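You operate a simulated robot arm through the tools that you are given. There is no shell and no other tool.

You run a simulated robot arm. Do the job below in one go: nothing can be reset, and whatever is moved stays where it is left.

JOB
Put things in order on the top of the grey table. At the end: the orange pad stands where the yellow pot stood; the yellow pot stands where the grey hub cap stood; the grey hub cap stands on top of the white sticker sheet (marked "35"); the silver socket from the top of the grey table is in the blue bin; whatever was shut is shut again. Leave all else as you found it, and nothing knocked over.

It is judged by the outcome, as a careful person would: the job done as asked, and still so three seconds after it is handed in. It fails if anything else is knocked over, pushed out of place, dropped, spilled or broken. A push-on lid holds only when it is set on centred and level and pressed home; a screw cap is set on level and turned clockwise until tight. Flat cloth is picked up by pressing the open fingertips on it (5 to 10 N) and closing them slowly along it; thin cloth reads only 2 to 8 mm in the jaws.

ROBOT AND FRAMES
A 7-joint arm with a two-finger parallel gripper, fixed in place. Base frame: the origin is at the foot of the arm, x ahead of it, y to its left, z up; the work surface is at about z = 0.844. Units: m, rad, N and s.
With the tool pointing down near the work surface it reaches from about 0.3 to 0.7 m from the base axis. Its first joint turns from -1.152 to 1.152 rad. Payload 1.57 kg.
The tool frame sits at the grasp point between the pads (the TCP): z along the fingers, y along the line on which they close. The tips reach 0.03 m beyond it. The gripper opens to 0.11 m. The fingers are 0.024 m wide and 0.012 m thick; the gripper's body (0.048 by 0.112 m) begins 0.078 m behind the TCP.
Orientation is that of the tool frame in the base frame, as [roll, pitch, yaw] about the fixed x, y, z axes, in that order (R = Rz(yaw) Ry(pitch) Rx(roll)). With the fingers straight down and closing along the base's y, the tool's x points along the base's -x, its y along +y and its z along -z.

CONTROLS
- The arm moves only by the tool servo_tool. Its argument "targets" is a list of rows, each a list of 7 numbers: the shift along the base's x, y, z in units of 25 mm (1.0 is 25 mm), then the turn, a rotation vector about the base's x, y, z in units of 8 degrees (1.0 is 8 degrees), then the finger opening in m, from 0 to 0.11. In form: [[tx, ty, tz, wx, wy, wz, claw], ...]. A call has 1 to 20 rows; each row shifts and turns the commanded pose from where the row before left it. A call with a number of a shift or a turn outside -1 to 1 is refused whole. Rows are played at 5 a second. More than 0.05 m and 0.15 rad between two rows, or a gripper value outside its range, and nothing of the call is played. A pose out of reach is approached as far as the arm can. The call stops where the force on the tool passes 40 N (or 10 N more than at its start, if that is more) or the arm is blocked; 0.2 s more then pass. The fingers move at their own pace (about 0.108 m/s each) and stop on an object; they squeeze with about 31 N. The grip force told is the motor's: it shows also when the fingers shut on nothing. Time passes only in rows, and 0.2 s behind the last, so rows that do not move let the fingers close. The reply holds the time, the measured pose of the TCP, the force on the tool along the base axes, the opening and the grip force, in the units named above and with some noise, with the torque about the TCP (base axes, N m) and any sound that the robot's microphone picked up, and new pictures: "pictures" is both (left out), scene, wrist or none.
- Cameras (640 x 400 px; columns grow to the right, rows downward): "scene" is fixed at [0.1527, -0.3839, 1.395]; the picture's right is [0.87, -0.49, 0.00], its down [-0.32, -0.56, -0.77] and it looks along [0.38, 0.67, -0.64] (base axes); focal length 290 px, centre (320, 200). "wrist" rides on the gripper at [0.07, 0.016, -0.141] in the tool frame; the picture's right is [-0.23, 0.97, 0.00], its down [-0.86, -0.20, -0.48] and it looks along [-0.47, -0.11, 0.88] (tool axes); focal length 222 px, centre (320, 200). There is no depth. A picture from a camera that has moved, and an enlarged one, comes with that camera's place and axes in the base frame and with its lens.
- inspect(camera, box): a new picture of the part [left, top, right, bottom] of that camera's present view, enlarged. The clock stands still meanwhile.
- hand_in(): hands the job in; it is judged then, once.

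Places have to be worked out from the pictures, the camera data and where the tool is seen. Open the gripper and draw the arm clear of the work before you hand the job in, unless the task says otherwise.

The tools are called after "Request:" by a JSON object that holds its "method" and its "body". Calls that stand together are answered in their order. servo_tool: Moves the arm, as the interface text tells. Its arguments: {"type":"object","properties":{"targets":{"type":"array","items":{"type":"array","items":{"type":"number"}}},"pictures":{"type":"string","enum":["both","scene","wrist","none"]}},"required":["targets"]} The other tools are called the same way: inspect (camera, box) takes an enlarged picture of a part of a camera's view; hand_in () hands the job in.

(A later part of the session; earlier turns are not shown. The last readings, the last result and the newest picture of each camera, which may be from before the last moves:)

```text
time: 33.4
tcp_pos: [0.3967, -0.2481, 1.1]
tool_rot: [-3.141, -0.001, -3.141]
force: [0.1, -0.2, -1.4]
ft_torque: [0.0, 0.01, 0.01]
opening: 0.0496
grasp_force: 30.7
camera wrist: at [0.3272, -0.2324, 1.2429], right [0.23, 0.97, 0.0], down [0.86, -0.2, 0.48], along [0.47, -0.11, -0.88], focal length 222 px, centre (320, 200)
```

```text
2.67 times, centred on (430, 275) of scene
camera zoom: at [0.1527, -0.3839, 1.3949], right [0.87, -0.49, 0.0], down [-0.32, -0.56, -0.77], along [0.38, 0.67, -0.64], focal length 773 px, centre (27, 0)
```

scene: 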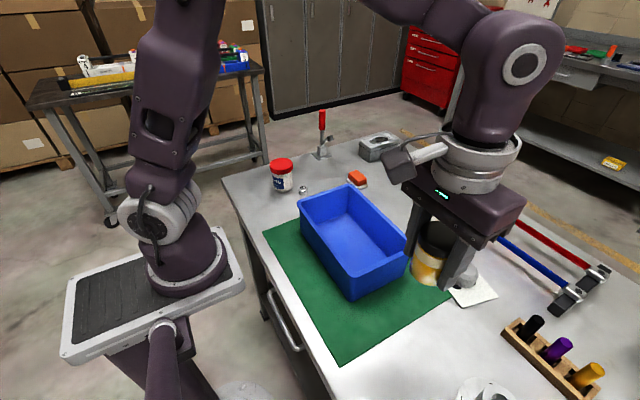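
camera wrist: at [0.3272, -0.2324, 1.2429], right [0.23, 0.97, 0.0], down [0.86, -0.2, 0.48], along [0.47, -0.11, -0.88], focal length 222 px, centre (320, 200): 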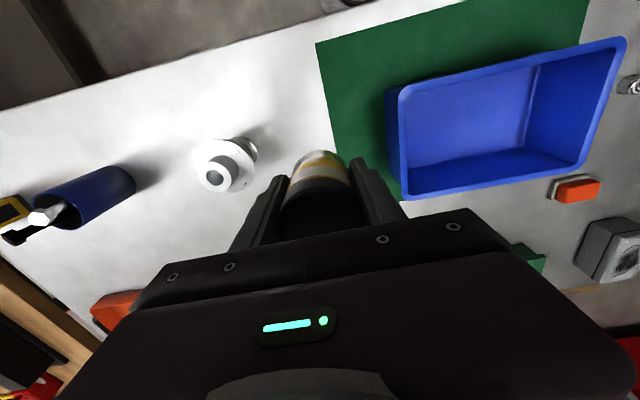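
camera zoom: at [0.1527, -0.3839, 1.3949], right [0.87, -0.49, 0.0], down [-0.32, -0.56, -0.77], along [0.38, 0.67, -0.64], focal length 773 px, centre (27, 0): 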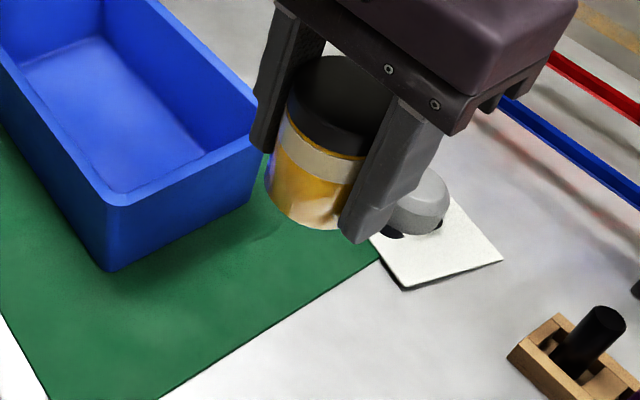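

The jar is held whole and level. I carry it high over the bin toward (0.5195, 0.340).

Request:
{"method": "servo_tool", "body": {"targets": [[0.1, 0.5, 0, 0, 0, 0, 0.03], [0.2, 1, 0, 0, 0, 0, 0.03], [0.2, 1, 0, 0, 0, 0, 0.03], [0.2, 1, 0, 0, 0, 0, 0.03], [0.2, 1, 0, 0, 0, 0, 0.03], [0.2, 1, 0, 0, 0, 0, 0.03], [0.2, 1, 0, 0, 0, 0, 0.03], [0.2, 1, 0, 0, 0, 0, 0.03], [0.2, 1, 0, 0, 0, 0, 0.03], [0.2, 1, 0, 0, 0, 0, 0.03], [0.2, 1, 0, 0, 0, 0, 0.03], [0.2, 1, 0, 0, 0, 0, 0.03], [0.2, 1, 0, 0, 0, 0, 0.03], [0.2, 1, 0, 0, 0, 0, 0.03], [0.2, 1, 0, 0, 0, 0, 0.03], [0.2, 1, 0, 0, 0, 0, 0.03], [0.2, 1, 0, 0, 0, 0, 0.03], [0.2, 1, 0, 0, 0, 0, 0.03], [0.2, 1, 0, 0, 0, 0, 0.03], [0.2, 1, 0, 0, 0, 0, 0.03]], "pictures": "none"}}

Request:
{"method": "servo_tool", "body": {"targets": [[0.2, 1, 0, 0, 0, 0, 0.03], [0.2, 1, 0, 0, 0, 0, 0.03], [0.2, 1, 0, 0, 0, 0, 0.03], [0.2, 1, 0, 0, 0, 0, 0.03], [0, 0, 0, 0, 0, 0, 0.03]]}}

```text
time: 37.6
tcp_pos: [0.4962, 0.2376, 1.1026]
tool_rot: [3.14, -0.001, -3.141]
force: [-0.7, -0.5, -1.5]
ft_torque: [0.0, -0.01, 0.01]
opening: 0.0495
grasp_force: 31.4
```

```text
time: 38.8
tcp_pos: [0.5138, 0.3404, 1.0981]
tool_rot: [-3.141, 0.0, 3.141]
force: [0.0, 0.3, -1.5]
ft_torque: [0.02, 0.0, 0.0]
opening: 0.0492
grasp_force: 31.0
camera wrist: at [0.4445, 0.3562, 1.2409], right [0.23, 0.97, 0.0], down [0.86, -0.2, 0.48], along [0.47, -0.11, -0.88], focal length 222 px, centre (320, 200)
```

scene: 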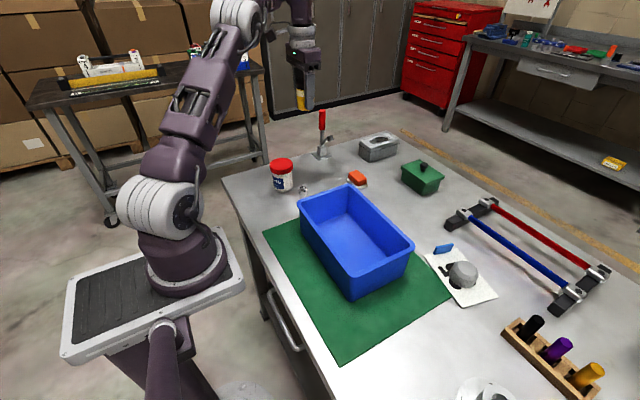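
wrist: 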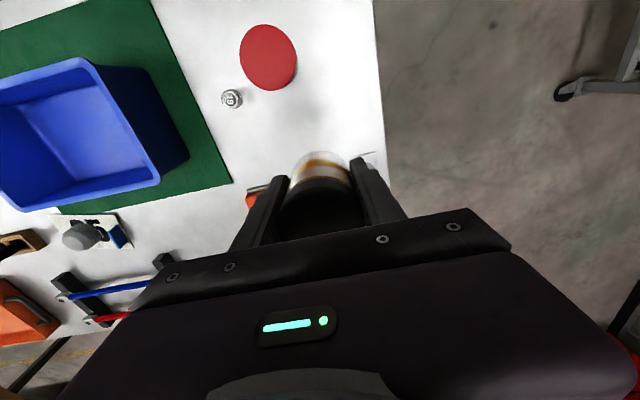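

Above the cap's old spot. I descend to z≈0.888 and then feel for contact.

Request:
{"method": "servo_tool", "body": {"targets": [[0.22, 0, -0.5, 0, 0, 0, 0.03], [0, 0, -1, 0, 0, 0, 0.03], [0, 0, -1, 0, 0, 0, 0.03], [0, 0, -1, 0, 0, 0, 0.03], [0, 0, -1, 0, 0, 0, 0.03], [0, 0, -1, 0, 0, 0, 0.03], [0, 0, -1, 0, 0, 0, 0.03], [0, 0, -0.8, 0, 0, 0, 0.03], [0, 0, -0.6, 0, 0, 0, 0.03], [0, 0, -0.4, 0, 0, 0, 0.03], [0, 0, 0, 0, 0, 0, 0.03]]}}

```text
time: 41.2
tcp_pos: [0.52, 0.3374, 0.8929]
tool_rot: [3.14, 0.001, -3.142]
force: [0.7, 0.4, -1.4]
ft_torque: [-0.03, 0.02, 0.02]
opening: 0.0493
grasp_force: 31.4
camera wrist: at [0.4502, 0.3551, 1.0346], right [0.23, 0.97, 0.0], down [0.86, -0.2, 0.48], along [0.47, -0.11, -0.88], focal length 222 px, centre (320, 200)
```

scene: 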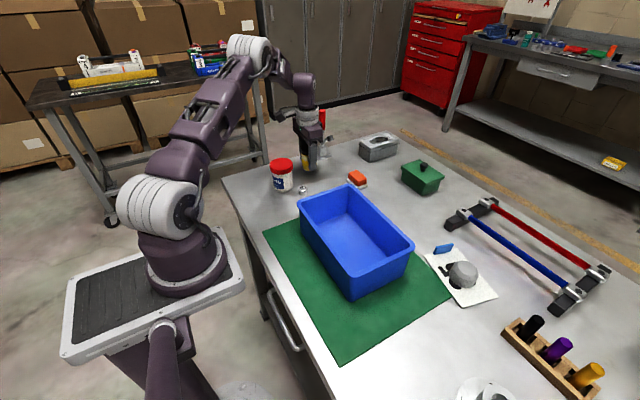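
wrist: 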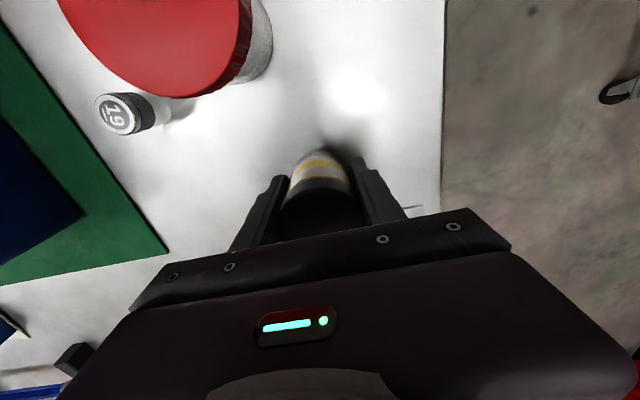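

I lower the last ~12 mm in fine steps.

Request:
{"method": "servo_tool", "body": {"targets": [[0, 0.08, -0.2, 0, 0, 0, 0.03], [0, 0, -0.12, 0, 0, 0, 0.03], [0, 0, -0.08, 0, 0, 0, 0.03], [0, 0, 0, 0, 0, 0, 0.03]], "pictures": "none"}}

```text
time: 42.2
tcp_pos: [0.5201, 0.3403, 0.8824]
tool_rot: [-3.139, 0.001, -3.139]
force: [0.0, 0.6, -1.6]
ft_torque: [0.0, 0.02, -0.01]
opening: 0.0493
grasp_force: 31.0
```

No contact yet (weight still -1.6 N); continuing in ~1 mm steps.

Request:
{"method": "servo_tool", "body": {"targets": [[0, 0, -0.06, 0, 0, 0, 0.03], [0, 0, -0.04, 0, 0, 0, 0.03], [0, 0, 0, 0, 0, 0, 0.03]], "pictures": "none"}}

```text
time: 43.0
tcp_pos: [0.5222, 0.3399, 0.8804]
tool_rot: [3.141, 0.0, -3.141]
force: [-0.6, -0.4, -1.6]
ft_torque: [-0.01, 0.02, 0.02]
opening: 0.0493
grasp_force: 30.6
```

Request:
{"method": "servo_tool", "body": {"targets": [[0, 0, -0.05, 0, 0, 0, 0.03], [0, 0, -0.04, 0, 0, 0, 0.03], [0, 0, 0, 0, 0, 0, 0.03]], "pictures": "none"}}

```text
time: 43.8
tcp_pos: [0.5217, 0.341, 0.8788]
tool_rot: [-3.141, 0.0, 3.141]
force: [-0.2, -0.2, -1.0]
ft_torque: [0.04, 0.02, 0.0]
opening: 0.0494
grasp_force: 30.4
```

Force begins to change (-1.0 N); one more small step.

Request:
{"method": "servo_tool", "body": {"targets": [[0, 0, -0.04, 0, 0, 0, 0.03], [0, 0, -0.03, 0, 0, 0, 0.03], [0, 0, 0, 0, 0, 0, 0.03]], "pictures": "none"}}

```text
time: 44.6
tcp_pos: [0.5204, 0.3401, 0.8776]
tool_rot: [-3.141, 0.001, -3.142]
force: [-0.9, 0.3, 0.1]
ft_torque: [-0.02, -0.01, 0.01]
opening: 0.0492
grasp_force: 31.8
```

Weight is now carried by the table. A hair more, then open slowly.

Request:
{"method": "servo_tool", "body": {"targets": [[0, 0, -0.03, 0, 0, 0, 0.03], [0, 0, 0, 0, 0, 0, 0.048], [0, 0, 0, 0, 0, 0, 0.051], [0, 0, 0, 0, 0, 0, 0.055], [0, 0, 0, 0, 0, 0, 0.065], [0, 0, 0, 0, 0, 0, 0.08], [0, 0, 0, 0, 0, 0, 0.085], [0, 0, 0, 0, 0, 0, 0.085]]}}

```text
time: 46.4
tcp_pos: [0.5211, 0.3403, 0.8754]
tool_rot: [-3.141, 0.0, 3.14]
force: [0.2, 0.3, -0.1]
ft_torque: [-0.01, 0.03, -0.02]
opening: 0.0851
grasp_force: 0.0
camera wrist: at [0.4513, 0.3575, 1.0179], right [0.23, 0.97, 0.0], down [0.86, -0.2, 0.48], along [0.47, -0.11, -0.88], focal length 222 px, centre (320, 200)
```

scene: 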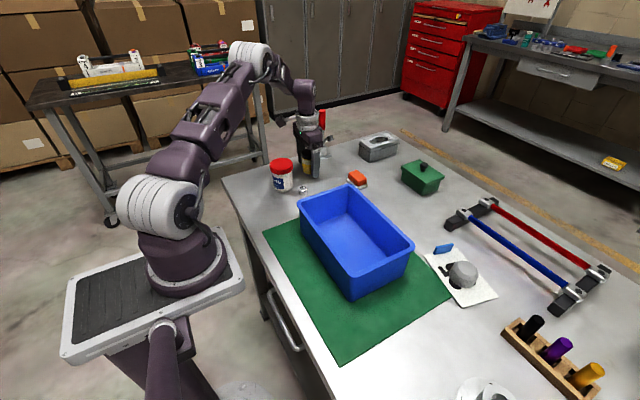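
wrist: 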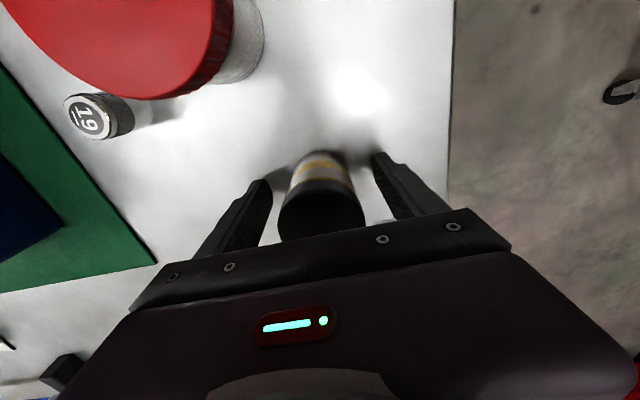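

The pot stands; I rise straight up and check it.

Request:
{"method": "servo_tool", "body": {"targets": [[0, 0, 0.5, 0, 0, 0, 0.085], [0, 0, 1, 0, 0, 0, 0.085], [0, 0, 1, 0, 0, 0, 0.085], [0, 0, 1, 0, 0, 0, 0.09], [0, 0, 1, 0, 0, 0, 0.1], [0, 0, 1, 0, 0, 0, 0.11], [0, 0, 1, 0, 0, 0, 0.11], [0, 0, 1, 0, 0, 0, 0.11], [0, 0, 0, 0, 0, 0, 0.11]]}}

Request:
{"method": "inspect", "body": {"camera": "scene", "box": [250, 100, 410, 210]}}

Request:
{"method": "inspect", "body": {"camera": "wrist", "box": [220, 60, 420, 220]}}

```text
time: 48.4
tcp_pos: [0.5217, 0.3403, 1.0616]
tool_rot: [-3.141, 0.0, 3.141]
force: [-0.9, 0.3, 0.0]
ft_torque: [-0.01, 0.0, 0.03]
opening: 0.1099
grasp_force: 0.1
camera wrist: at [0.4525, 0.3562, 1.2039], right [0.23, 0.97, 0.0], down [0.86, -0.2, 0.48], along [0.47, -0.11, -0.88], focal length 222 px, centre (320, 200)
```

scene: 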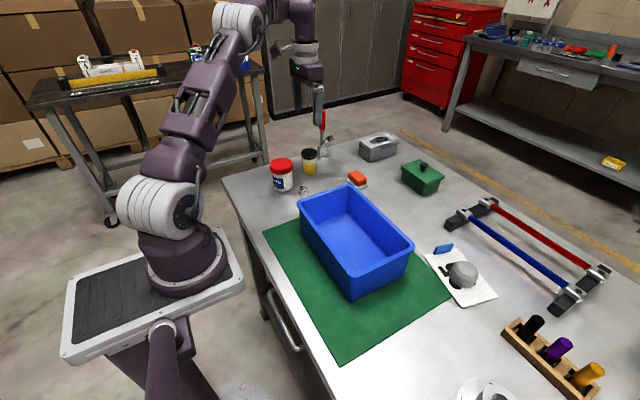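
wrist: 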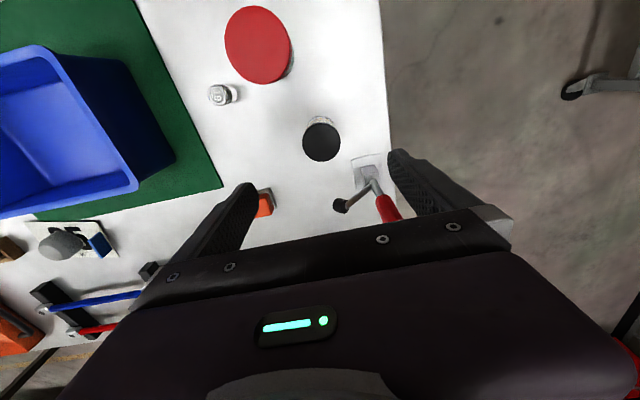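

```text
3.64 times, centred on (330, 155) of scene
camera zoom: at [0.1527, -0.3839, 1.395], right [0.87, -0.49, 0.0], down [-0.32, -0.56, -0.77], along [0.38, 0.67, -0.64], focal length 1054 px, centre (284, 364)
```

zoom: 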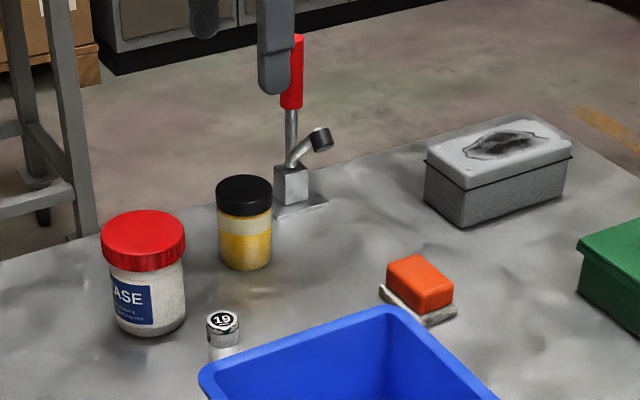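

```text
2.50 times, centred on (320, 140) of wrist
camera zoom: at [0.4525, 0.3562, 1.2039], right [0.23, 0.97, 0.0], down [0.86, -0.2, 0.48], along [0.47, -0.11, -0.88], focal length 555 px, centre (320, 350)
```

zoom: 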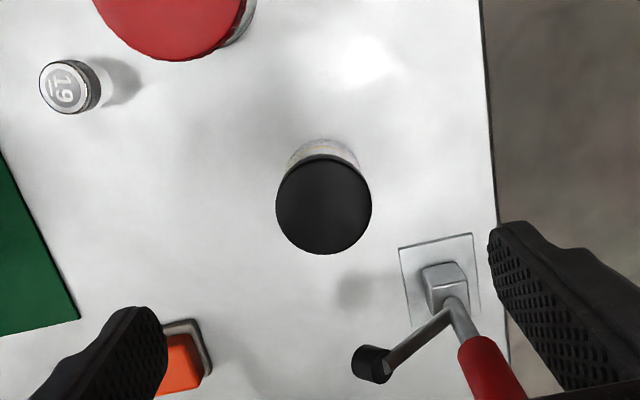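

The pot stands upright with its lid on, at the cap's old spot. Next the pad at ≈(0.616, 0.203): move -y first, then +x, and look from above.

Request:
{"method": "servo_tool", "body": {"targets": [[0, -1, 0, 0, 0, 0, 0.11], [0, -1, 0, 0, 0, 0, 0.11], [0.3, -1, 0, 0, 0, 0, 0.11], [0.7, -1, 0, 0, 0, 0, 0.11], [0.9, -1, 0, 0, 0, 0, 0.11], [0.9, -0.45, 0, 0, 0, 0, 0.11], [0.9, 0, -0.5, 0, 0, 0, 0.11], [0, 0, -0.5, 0, 0, 0, 0.11], [0, 0, 0, 0, 0, 0, 0.11]]}}

Request:
{"method": "inspect", "body": {"camera": "wrist", "box": [220, 60, 420, 220]}}

```text
time: 50.4
tcp_pos: [0.6126, 0.2049, 1.04]
tool_rot: [-3.141, 0.001, 3.142]
force: [0.5, -0.6, -0.3]
ft_torque: [0.04, -0.01, -0.03]
opening: 0.11
grasp_force: 0.0
camera wrist: at [0.5431, 0.2215, 1.1816], right [0.23, 0.97, 0.0], down [0.86, -0.2, 0.48], along [0.47, -0.11, -0.88], focal length 222 px, centre (320, 200)
```

scene: 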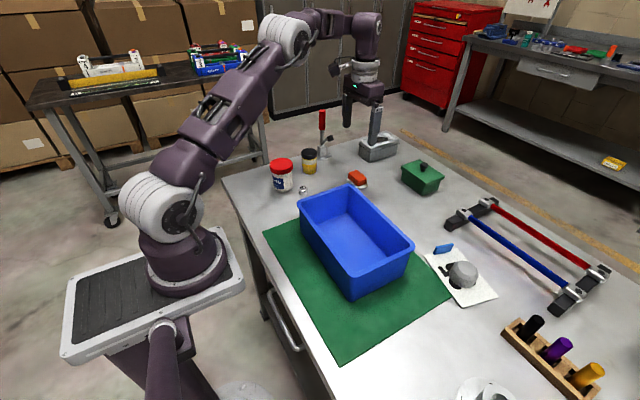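
wrist: 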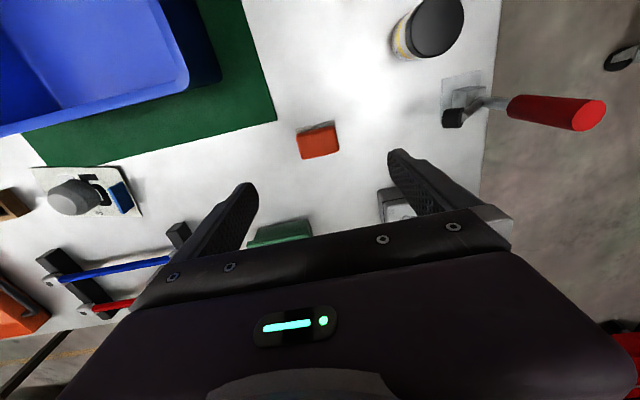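

```text
2.50 times, centred on (320, 140) of wrist
camera zoom: at [0.5431, 0.2215, 1.1816], right [0.23, 0.97, 0.0], down [0.86, -0.2, 0.48], along [0.47, -0.11, -0.88], focal length 555 px, centre (320, 350)
```

zoom: 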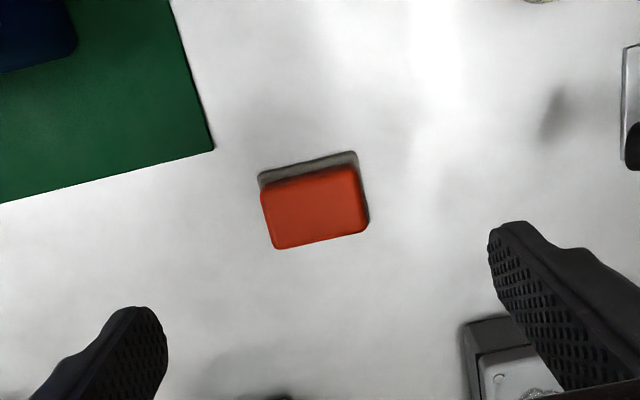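

The pad's top centre is at about (0.618, 0.2015), long side near the y axis (turned ~-3°), with orange from z≈0.858 to 0.882 on a felt base. I align and lower to z≈0.91.

Request:
{"method": "servo_tool", "body": {"targets": [[0.22, -0.13, -0.2, 0, 0, -0.34, 0.1], [0, 0, -1, 0, 0, 0, 0.09], [0, 0, -1, 0, 0, 0, 0.09], [0, 0, -1, 0, 0, 0, 0.09], [0, 0, -1, 0, 0, 0, 0.09], [0, 0, -0.8, 0, 0, 0, 0.09], [0, 0, 0, 0, 0, 0, 0.09]]}}

Request:
{"method": "inspect", "body": {"camera": "wrist", "box": [220, 110, 420, 260]}}

Request:
{"method": "inspect", "body": {"camera": "scene", "box": [310, 130, 430, 205]}}

```text
time: 52.0
tcp_pos: [0.616, 0.2016, 0.9149]
tool_rot: [-3.141, -0.001, 3.094]
force: [-0.3, -0.3, 0.2]
ft_torque: [-0.03, -0.01, 0.01]
opening: 0.09
grasp_force: 0.1
camera wrist: at [0.5477, 0.2214, 1.0559], right [0.27, 0.96, 0.0], down [0.84, -0.24, 0.48], along [0.46, -0.13, -0.88], focal length 222 px, centre (320, 200)
```

scene: 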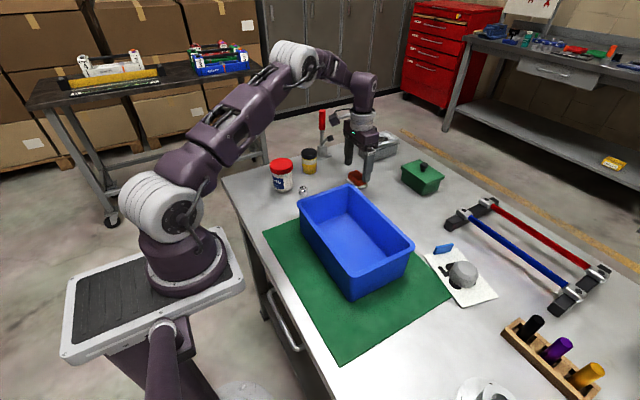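
wrist: 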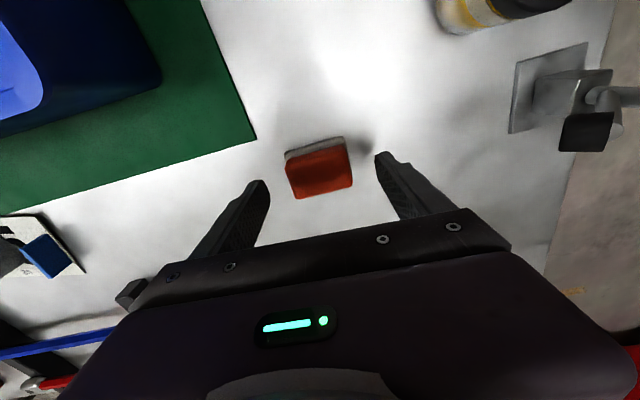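

```text
2.67 times, centred on (320, 185) of wrist
camera zoom: at [0.5477, 0.2214, 1.0559], right [0.27, 0.96, 0.0], down [0.84, -0.24, 0.48], along [0.46, -0.13, -0.88], focal length 592 px, centre (320, 240)
```

zoom: 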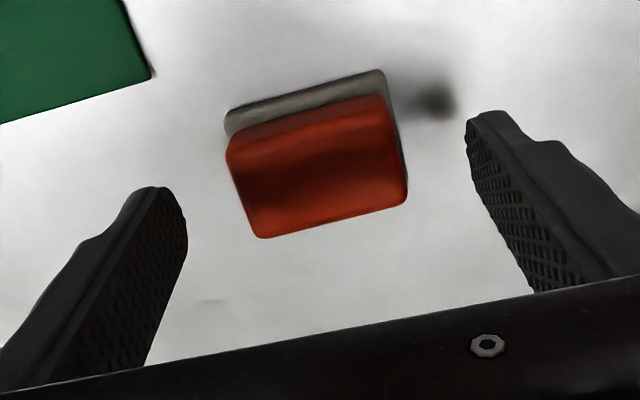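

```text
5.33 times, centred on (370, 168) of scene
camera zoom: at [0.1527, -0.3839, 1.395], right [0.87, -0.49, 0.0], down [-0.32, -0.56, -0.77], along [0.38, 0.67, -0.64], focal length 1545 px, centre (53, 373)
```

zoom: 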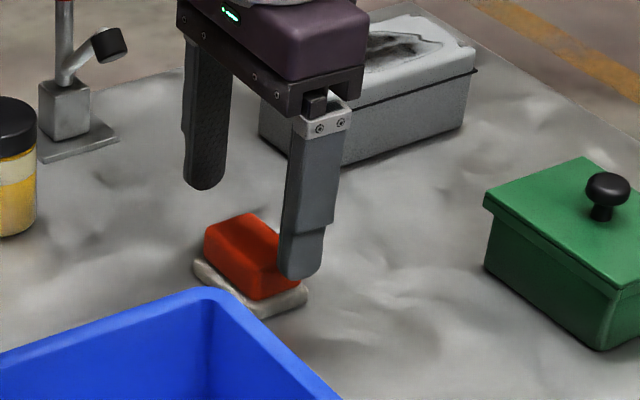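

Pad is centred between the fingers, essentially square to the axes. I turn back, lower to z≈0.889 so the tips stay just above the felt base, and close on the orange block.

Request:
{"method": "servo_tool", "body": {"targets": [[-0.08, 0, 0, 0, 0, 0.3, 0.09], [0, 0, -0.6, 0, 0, 0, 0.09], [0, 0, -0.44, 0, 0, 0, 0.09], [0, 0, 0, 0, 0, 0, 0.09], [0, 0, 0, 0, 0, 0, 0.075], [0, 0, 0, 0, 0, 0, 0.065], [0, 0, 0, 0, 0, 0, 0.058], [0, 0, 0, 0, 0, 0, 0.05], [0, 0, 0, 0, 0, 0, 0.04], [0, 0, 0, 0, 0, 0, 0.04]]}}

Request:
{"method": "inspect", "body": {"camera": "wrist", "box": [220, 110, 420, 260]}}

Request:
{"method": "inspect", "body": {"camera": "scene", "box": [310, 130, 430, 205]}}

```text
time: 54.2
tcp_pos: [0.6157, 0.203, 0.887]
tool_rot: [-3.14, -0.001, 3.136]
force: [0.6, 0.3, 0.3]
ft_torque: [-0.02, 0.01, 0.03]
opening: 0.0546
grasp_force: 31.1
camera wrist: at [0.5463, 0.2181, 1.0294], right [0.23, 0.97, 0.0], down [0.85, -0.2, 0.48], along [0.47, -0.11, -0.88], focal length 222 px, centre (320, 200)
```

scene: 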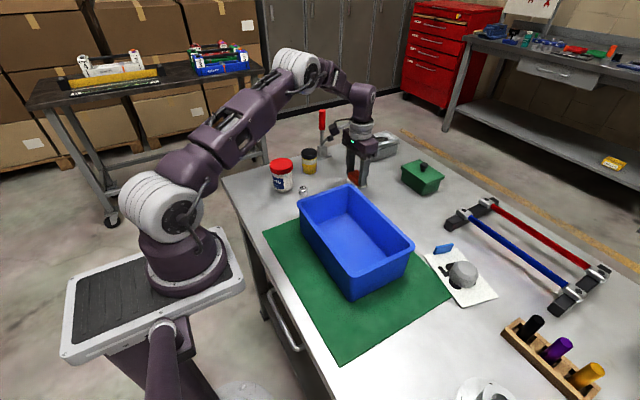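
wrist: 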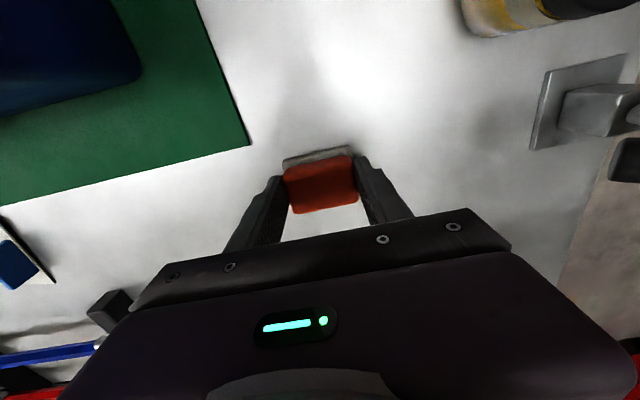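

```text
2.67 times, centred on (320, 185) of wrist
camera zoom: at [0.5463, 0.2181, 1.0294], right [0.23, 0.97, 0.0], down [0.85, -0.2, 0.48], along [0.47, -0.11, -0.88], focal length 592 px, centre (320, 240)
```

zoom: 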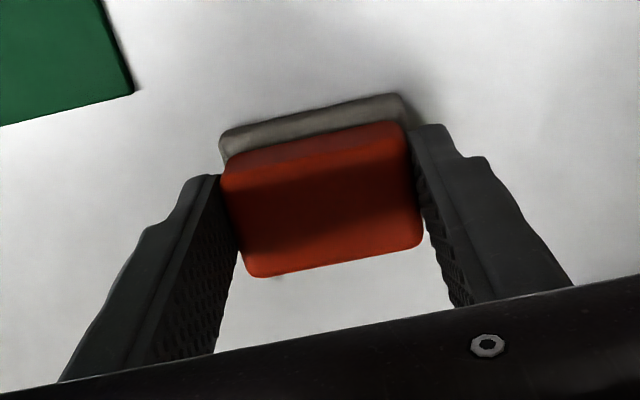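

```text
5.33 times, centred on (370, 168) of scene
camera zoom: at [0.1527, -0.3839, 1.395], right [0.87, -0.49, 0.0], down [-0.32, -0.56, -0.77], along [0.38, 0.67, -0.64], focal length 1545 px, centre (53, 373)
```

zoom: 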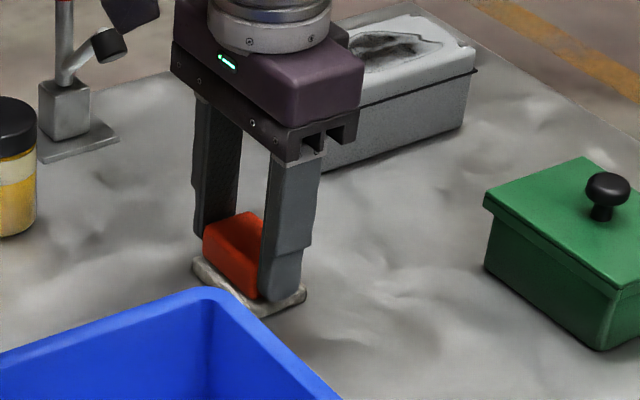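

Gripped on the orange block at 0.0546. I lift a few centimetres and check whether the felt base comes with it.

Request:
{"method": "servo_tool", "body": {"targets": [[0, 0, 0.2, 0, 0, 0, 0.04], [0, 0, 0.4, 0, 0, 0, 0.04], [0, 0, 0.6, 0, 0, 0, 0.04], [0, 0, 0.8, 0, 0, 0, 0.04], [0, 0, 0, 0, 0, 0, 0.04]]}}

Request:
{"method": "inspect", "body": {"camera": "scene", "box": [310, 130, 430, 205]}}

```text
time: 55.4
tcp_pos: [0.615, 0.2022, 0.9382]
tool_rot: [-3.141, -0.001, 3.136]
force: [-0.2, 0.6, -1.1]
ft_torque: [0.01, 0.03, -0.01]
opening: 0.0551
grasp_force: 31.3
camera wrist: at [0.5463, 0.2191, 1.0801], right [0.23, 0.97, 0.0], down [0.85, -0.2, 0.48], along [0.47, -0.11, -0.88], focal length 222 px, centre (320, 200)
```

scene: 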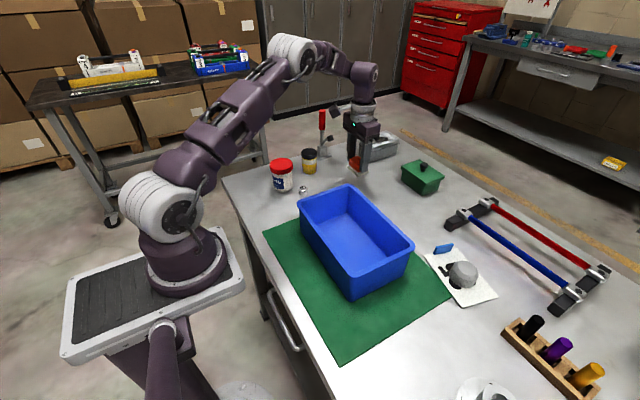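
wrist: 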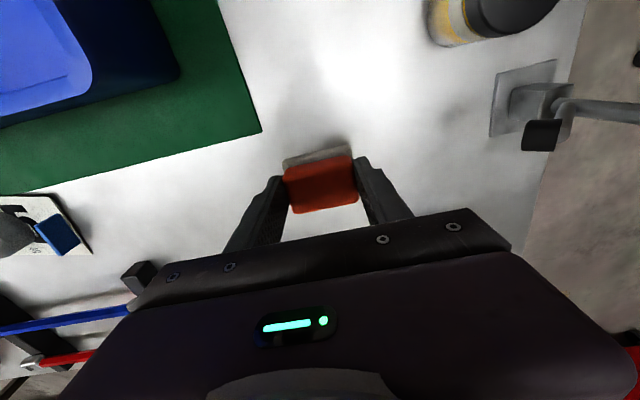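

```text
5.33 times, centred on (370, 168) of scene
camera zoom: at [0.1527, -0.3839, 1.395], right [0.87, -0.49, 0.0], down [-0.32, -0.56, -0.77], along [0.38, 0.67, -0.64], focal length 1545 px, centre (53, 373)
```

zoom: 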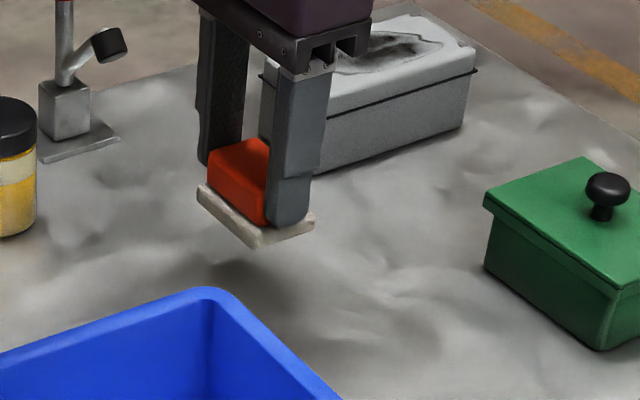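

The felt base is part of the pad and came up with it. I raise to z≈1.10 and carry it over the bin toward the pot's old place (0.397, -0.2475).

Request:
{"method": "servo_tool", "body": {"targets": [[0, 0, 1, 0, 0, 0, 0.04], [0, 0, 1, 0, 0, 0, 0.04], [0, 0, 1, 0, 0, 0, 0.04], [0, 0, 1, 0, 0, 0, 0.04], [0, 0, 1, 0, 0, 0, 0.04], [0, 0, 1, 0, 0, 0, 0.04], [0, 0, 0.5, 0, 0, 0, 0.04], [-0.25, -0.5, 0, 0, 0, 0, 0.04], [-0.48, -1, 0, 0, 0, 0, 0.04], [-0.48, -1, 0, 0, 0, 0, 0.04], [-0.48, -1, 0, 0, 0, 0, 0.04], [-0.48, -1, 0, 0, 0, 0, 0.04], [-0.48, -1, 0, 0, 0, 0, 0.04], [-0.48, -1, 0, 0, 0, 0, 0.04], [-0.48, -1, 0, 0, 0, 0, 0.04], [-0.48, -1, 0, 0, 0, 0, 0.04]], "pictures": "none"}}

Request:
{"method": "servo_tool", "body": {"targets": [[-0.48, -1, 0, 0, 0, 0, 0.04], [-0.48, -1, 0, 0, 0, 0, 0.04], [-0.48, -1, 0, 0, 0, 0, 0.04], [-0.48, -1, 0, 0, 0, 0, 0.04], [-0.48, -1, 0, 0, 0, 0, 0.04], [-0.48, -1, 0, 0, 0, 0, 0.04], [-0.48, -1, 0, 0, 0, 0, 0.04], [-0.48, -1, 0, 0, 0, 0, 0.04], [-0.48, -1, 0, 0, 0, 0, 0.04], [-0.2, -0.4, 0, 0, 0, 0, 0.04], [0, 0, 0, 0, 0, 0, 0.04]]}}

```text
time: 58.8
tcp_pos: [0.5162, -0.0108, 1.0986]
tool_rot: [-3.14, 0.001, 3.136]
force: [0.6, 0.6, -0.7]
ft_torque: [-0.01, 0.01, 0.02]
opening: 0.055
grasp_force: 30.4
```

```text
time: 61.2
tcp_pos: [0.4005, -0.2456, 1.0988]
tool_rot: [-3.141, 0.0, 3.135]
force: [0.5, 0.5, -1.3]
ft_torque: [-0.01, -0.02, 0.02]
opening: 0.0549
grasp_force: 30.8
camera wrist: at [0.3313, -0.2291, 1.2415], right [0.23, 0.97, 0.0], down [0.85, -0.2, 0.48], along [0.47, -0.11, -0.88], focal length 222 px, centre (320, 200)
```

scene: 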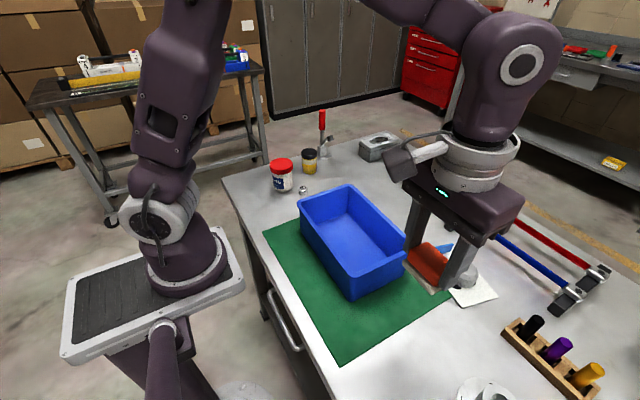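
wrist: 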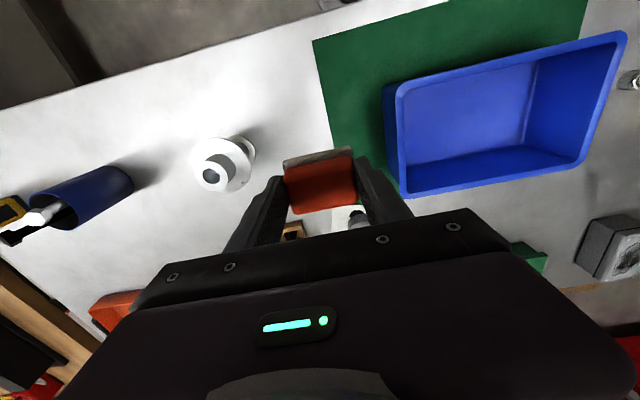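

Over the pot's old place. I correct slightly and descend to z≈0.897.

Request:
{"method": "servo_tool", "body": {"targets": [[-0.14, -0.08, -0.5, 0, 0, 0, 0.04], [0, 0, -1, 0, 0, 0, 0.04], [0, 0, -1, 0, 0, 0, 0.04], [0, 0, -1, 0, 0, 0, 0.04], [0, 0, -1, 0, 0, 0, 0.04], [0, 0, -1, 0, 0, 0, 0.04], [0, 0, -1, 0, 0, 0, 0.04], [0, 0, -0.8, 0, 0, 0, 0.04], [0, 0, -0.5, 0, 0, 0, 0.04], [0, 0, -0.2, 0, 0, 0, 0.04], [0, 0, 0, 0, 0, 0, 0.04]]}}

```text
time: 63.6
tcp_pos: [0.3964, -0.2472, 0.8986]
tool_rot: [-3.141, 0.0, 3.137]
force: [-0.1, -0.2, -0.3]
ft_torque: [0.01, -0.05, -0.01]
opening: 0.0549
grasp_force: 30.7
camera wrist: at [0.3277, -0.2313, 1.0416], right [0.23, 0.97, 0.0], down [0.85, -0.2, 0.48], along [0.47, -0.11, -0.88], focal length 222 px, centre (320, 200)
```

scene: 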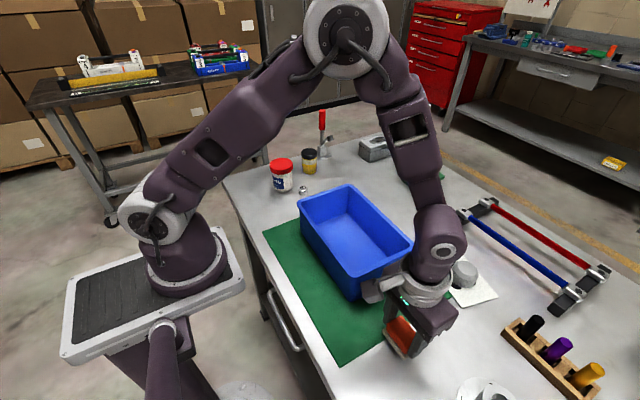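
wrist: 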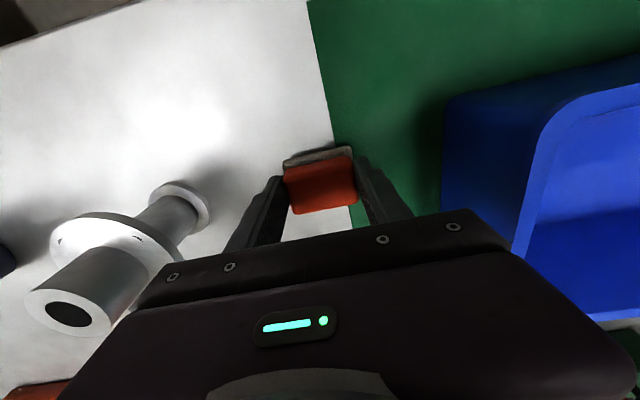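

Lowering finely toward z≈0.889 with contact sensing.

Request:
{"method": "servo_tool", "body": {"targets": [[0, 0, -0.16, 0, 0, 0, 0.04], [0, 0, -0.12, 0, 0, 0, 0.04], [0, 0, -0.06, 0, 0, 0, 0.04], [0, 0, 0, 0, 0, 0, 0.04]], "pictures": "none"}}

```text
time: 64.6
tcp_pos: [0.3963, -0.2481, 0.8912]
tool_rot: [3.141, 0.0, 3.136]
force: [0.2, 0.3, -0.1]
ft_torque: [-0.02, 0.0, 0.01]
opening: 0.0548
grasp_force: 30.7
```

Request:
{"method": "servo_tool", "body": {"targets": [[0, 0, -0.05, 0, 0, 0, 0.04], [0, 0, -0.03, 0, 0, 0, 0.04], [0, 0, 0, 0, 0, 0, 0.04]], "pictures": "none"}}

```text
time: 65.4
tcp_pos: [0.3972, -0.2492, 0.8906]
tool_rot: [-3.14, -0.001, 3.136]
force: [-9.0, -2.5, 27.3]
ft_torque: [0.39, 0.27, 0.18]
opening: 0.0551
grasp_force: 30.9
```

Firm contact now (27 N); I ease up 1.5 mm and re-read before releasing.

Request:
{"method": "servo_tool", "body": {"targets": [[0, 0, 0.05, 0, 0, 0, 0.04], [0, 0, 0, 0, 0, 0, 0.04]], "pictures": "wrist"}}

```text
time: 66.0
tcp_pos: [0.3974, -0.248, 0.8898]
tool_rot: [3.142, 0.002, 3.135]
force: [0.5, -2.7, 2.6]
ft_torque: [-0.11, -0.03, -0.01]
opening: 0.0551
grasp_force: 31.4
camera wrist: at [0.3285, -0.2309, 1.032], right [0.23, 0.97, 0.0], down [0.85, -0.2, 0.48], along [0.47, -0.11, -0.88], focal length 222 px, centre (320, 200)
```

wrist: 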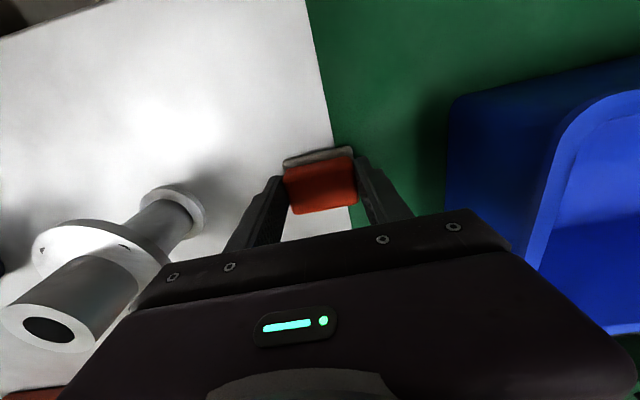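

Light contact (2.6 N). I open slowly and rise.

Request:
{"method": "servo_tool", "body": {"targets": [[0, 0, 0, 0, 0, 0, 0.054], [0, 0, 0, 0, 0, 0, 0.057], [0, 0, 0, 0, 0, 0, 0.062], [0, 0, 0, 0, 0, 0, 0.075], [0, 0, 0, 0, 0, 0, 0.085], [0, 0, 0.4, 0, 0, 0, 0.085], [0, 0, 1, 0, 0, 0, 0.085], [0, 0, 1, 0, 0, 0, 0.085], [0, 0, 1, 0, 0, 0, 0.085], [0, 0, 1, 0, 0, 0, 0.085], [0, 0, 1, 0, 0, 0, 0.085], [0, 0, 1, 0, 0, 0, 0.085], [0, 0, 1, 0, 0, 0, 0.085], [0, 0, 1, 0, 0, 0, 0.085], [0, 0, 0, 0, 0, 0, 0.085]]}}

Request:
{"method": "inspect", "body": {"camera": "scene", "box": [340, 280, 460, 370]}}

Request:
{"method": "inspect", "body": {"camera": "wrist", "box": [220, 60, 420, 220]}}

```text
time: 69.2
tcp_pos: [0.3966, -0.2496, 1.1012]
tool_rot: [-3.141, -0.001, 3.136]
force: [0.4, 0.1, -0.4]
ft_torque: [0.01, -0.01, 0.0]
opening: 0.0848
grasp_force: 0.1
camera wrist: at [0.3274, -0.2328, 1.2432], right [0.23, 0.97, 0.0], down [0.85, -0.2, 0.48], along [0.47, -0.11, -0.88], focal length 222 px, centre (320, 200)
```

scene: 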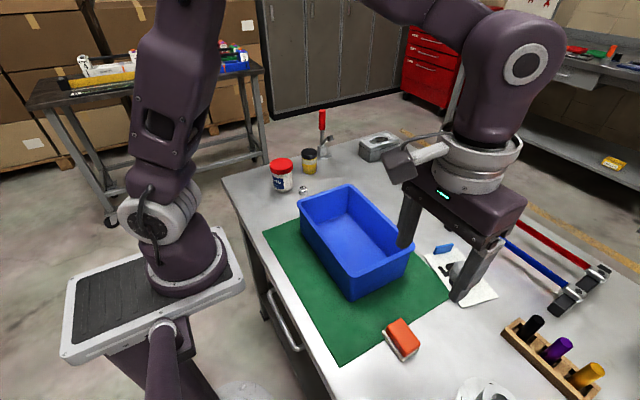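
wrist: 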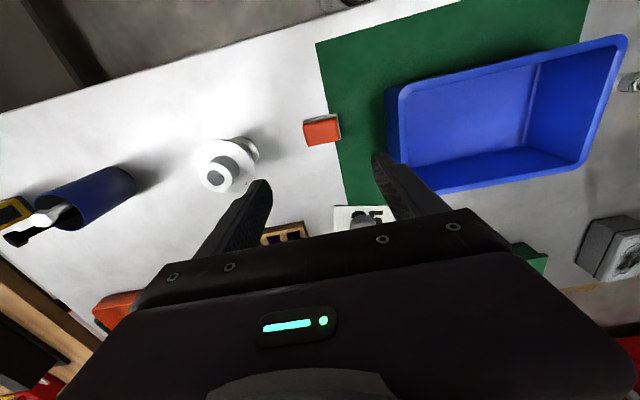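

```text
4.44 times, centred on (400, 325) of scene
camera zoom: at [0.1527, -0.3839, 1.395], right [0.87, -0.49, 0.0], down [-0.32, -0.56, -0.77], along [0.38, 0.67, -0.64], focal length 1288 px, centre (-36, -356)
```

zoom: 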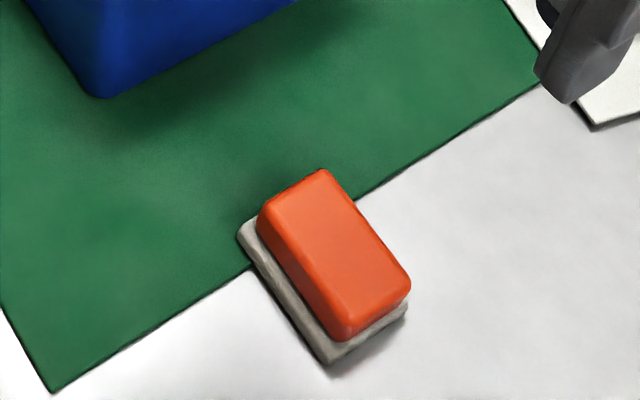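

```text
2.50 times, centred on (320, 140) of wrist
camera zoom: at [0.3274, -0.2328, 1.2432], right [0.23, 0.97, 0.0], down [0.85, -0.2, 0.48], along [0.47, -0.11, -0.88], focal length 555 px, centre (320, 350)
```

zoom: 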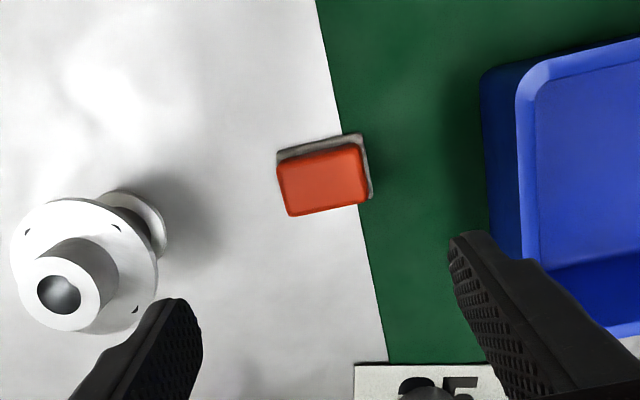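

The pad is well placed at about (0.40, -0.248). Last is the socket at ≈(0.44, 0.22), close to the grease jar, so I turn the wrist -40° to keep the fingers clear of it and move above the socket.

Request:
{"method": "servo_tool", "body": {"targets": [[0.09, 0.99, 0, 0, 0, -0.26, 0.085], [0.09, 0.99, 0, 0, 0, -0.26, 0.085], [0.09, 0.99, 0, 0, 0, -0.26, 0.085], [0.09, 0.99, 0, 0, 0, -0.26, 0.085], [0.09, 0.99, 0, 0, 0, -0.26, 0.085], [0.09, 0.99, 0, 0, 0, -0.26, 0.085], [0.09, 0.99, 0, 0, 0, -0.26, 0.085], [0.09, 0.99, 0, 0, 0, -0.26, 0.085], [0.09, 0.99, 0, 0, 0, -0.26, 0.085], [0.09, 0.99, 0, 0, 0, -0.26, 0.085], [0.09, 0.99, 0, 0, 0, -0.26, 0.085], [0.09, 0.99, 0, 0, 0, -0.26, 0.085], [0.09, 0.99, 0, 0, 0, -0.26, 0.085], [0.09, 0.99, 0, 0, 0, -0.26, 0.085], [0.09, 0.99, 0, 0, 0, -0.26, 0.085], [0.09, 0.99, 0, 0, 0, -0.26, 0.085], [0.09, 0.99, 0, 0, 0, -0.26, 0.085], [0.09, 0.99, 0, 0, 0, -0.26, 0.085], [0.09, 0.99, 0, 0, 0, -0.26, 0.085], [0, 0, 0, 0, 0, 0, 0.085]]}}

Request:
{"method": "inspect", "body": {"camera": "wrist", "box": [220, 60, 420, 220]}}

```text
time: 73.4
tcp_pos: [0.4391, 0.2259, 1.1014]
tool_rot: [3.14, 0.001, 2.446]
force: [-1.2, 0.5, 0.3]
ft_torque: [-0.01, -0.02, 0.01]
opening: 0.0848
grasp_force: 0.0
camera wrist: at [0.3954, 0.2827, 1.2435], right [0.8, 0.6, 0.0], down [0.53, -0.7, 0.48], along [0.29, -0.38, -0.88], focal length 222 px, centre (320, 200)
```

scene: 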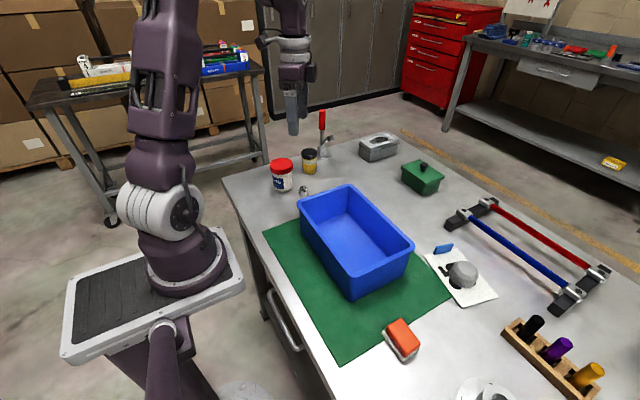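
wrist: 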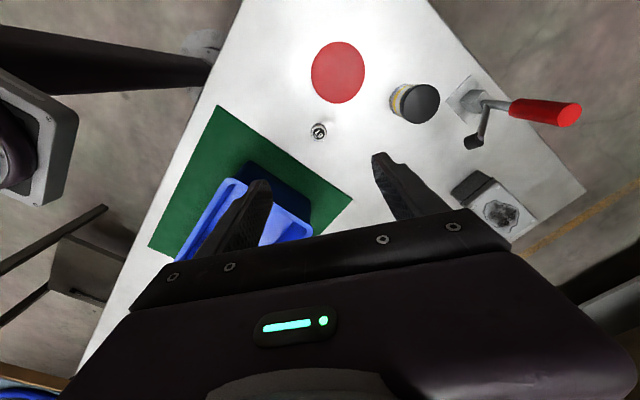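

```text
2.50 times, centred on (320, 140) of wrist
camera zoom: at [0.3954, 0.2827, 1.2435], right [0.8, 0.6, 0.0], down [0.53, -0.7, 0.48], along [0.29, -0.38, -0.88], focal length 555 px, centre (320, 350)
```

zoom: 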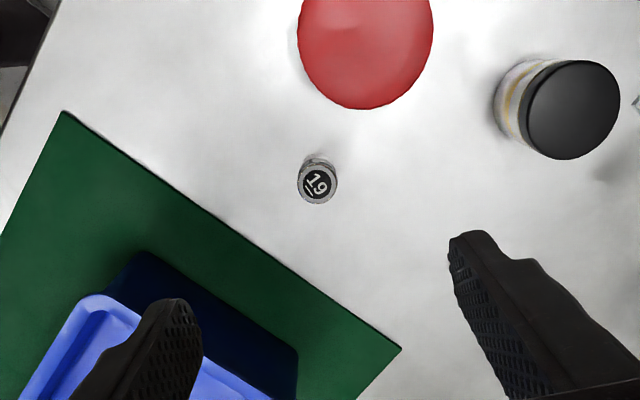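

The socket top is at about (0.4415, 0.2205), Ø≈0.025. I centre on it with a narrower opening and descend to z≈0.94.

Request:
{"method": "servo_tool", "body": {"targets": [[0.1, -0.2, -0.4, 0, 0, 0, 0.06], [0, 0, -1, 0, 0, 0, 0.06], [0, 0, -1, 0, 0, 0, 0.06], [0, 0, -1, 0, 0, 0, 0.06], [0, 0, -1, 0, 0, 0, 0.06], [0, 0, -1, 0, 0, 0, 0.06], [0, 0, -1, 0, 0, 0, 0.06], [0, 0, 0, 0, 0, 0, 0.06]]}}

Request:
{"method": "inspect", "body": {"camera": "wrist", "box": [220, 60, 420, 220]}}

Request:
{"method": "inspect", "body": {"camera": "scene", "box": [250, 120, 350, 210]}}

```text
time: 75.2
tcp_pos: [0.4412, 0.2191, 0.9391]
tool_rot: [-3.141, 0.001, 2.446]
force: [-0.1, -0.3, -1.1]
ft_torque: [0.0, -0.01, -0.02]
opening: 0.06
grasp_force: 0.0
camera wrist: at [0.3984, 0.2759, 1.0814], right [0.8, 0.6, 0.0], down [0.53, -0.7, 0.48], along [0.29, -0.38, -0.88], focal length 222 px, centre (320, 200)
```

scene: 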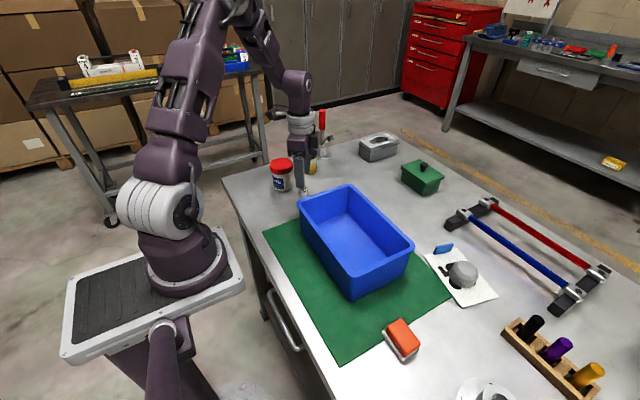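
wrist: 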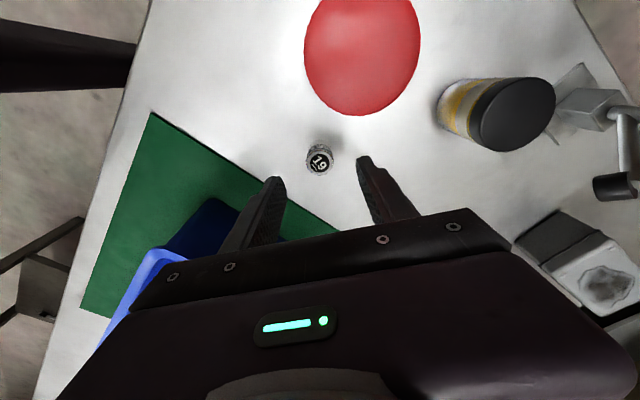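

```text
2.50 times, centred on (320, 140) of wrist
camera zoom: at [0.3984, 0.2759, 1.0814], right [0.8, 0.6, 0.0], down [0.53, -0.7, 0.48], along [0.29, -0.38, -0.88], focal length 555 px, centre (320, 350)
```

zoom: 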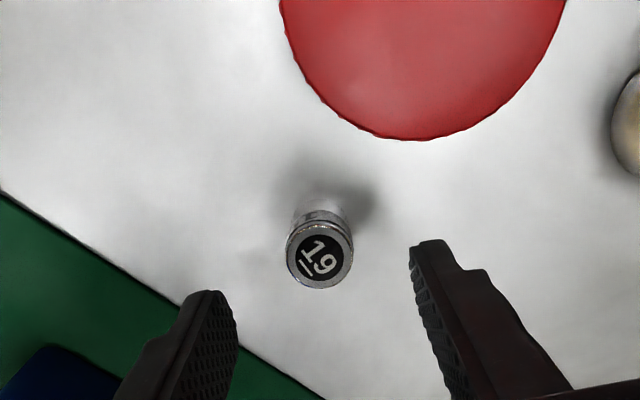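

```text
4.44 times, centred on (300, 165) of scene
camera zoom: at [0.1527, -0.3839, 1.395], right [0.87, -0.49, 0.0], down [-0.32, -0.56, -0.77], along [0.38, 0.67, -0.64], focal length 1288 px, centre (409, 356)
```

zoom: 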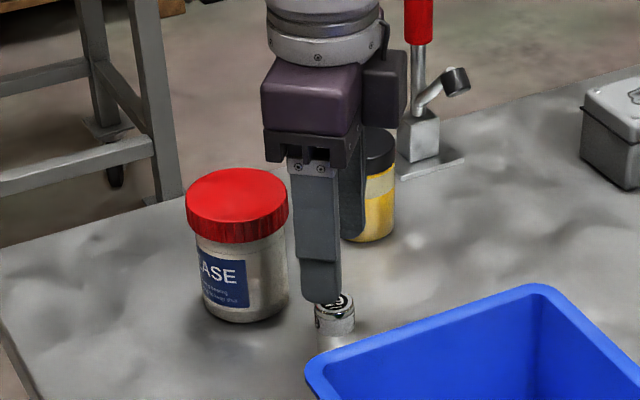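

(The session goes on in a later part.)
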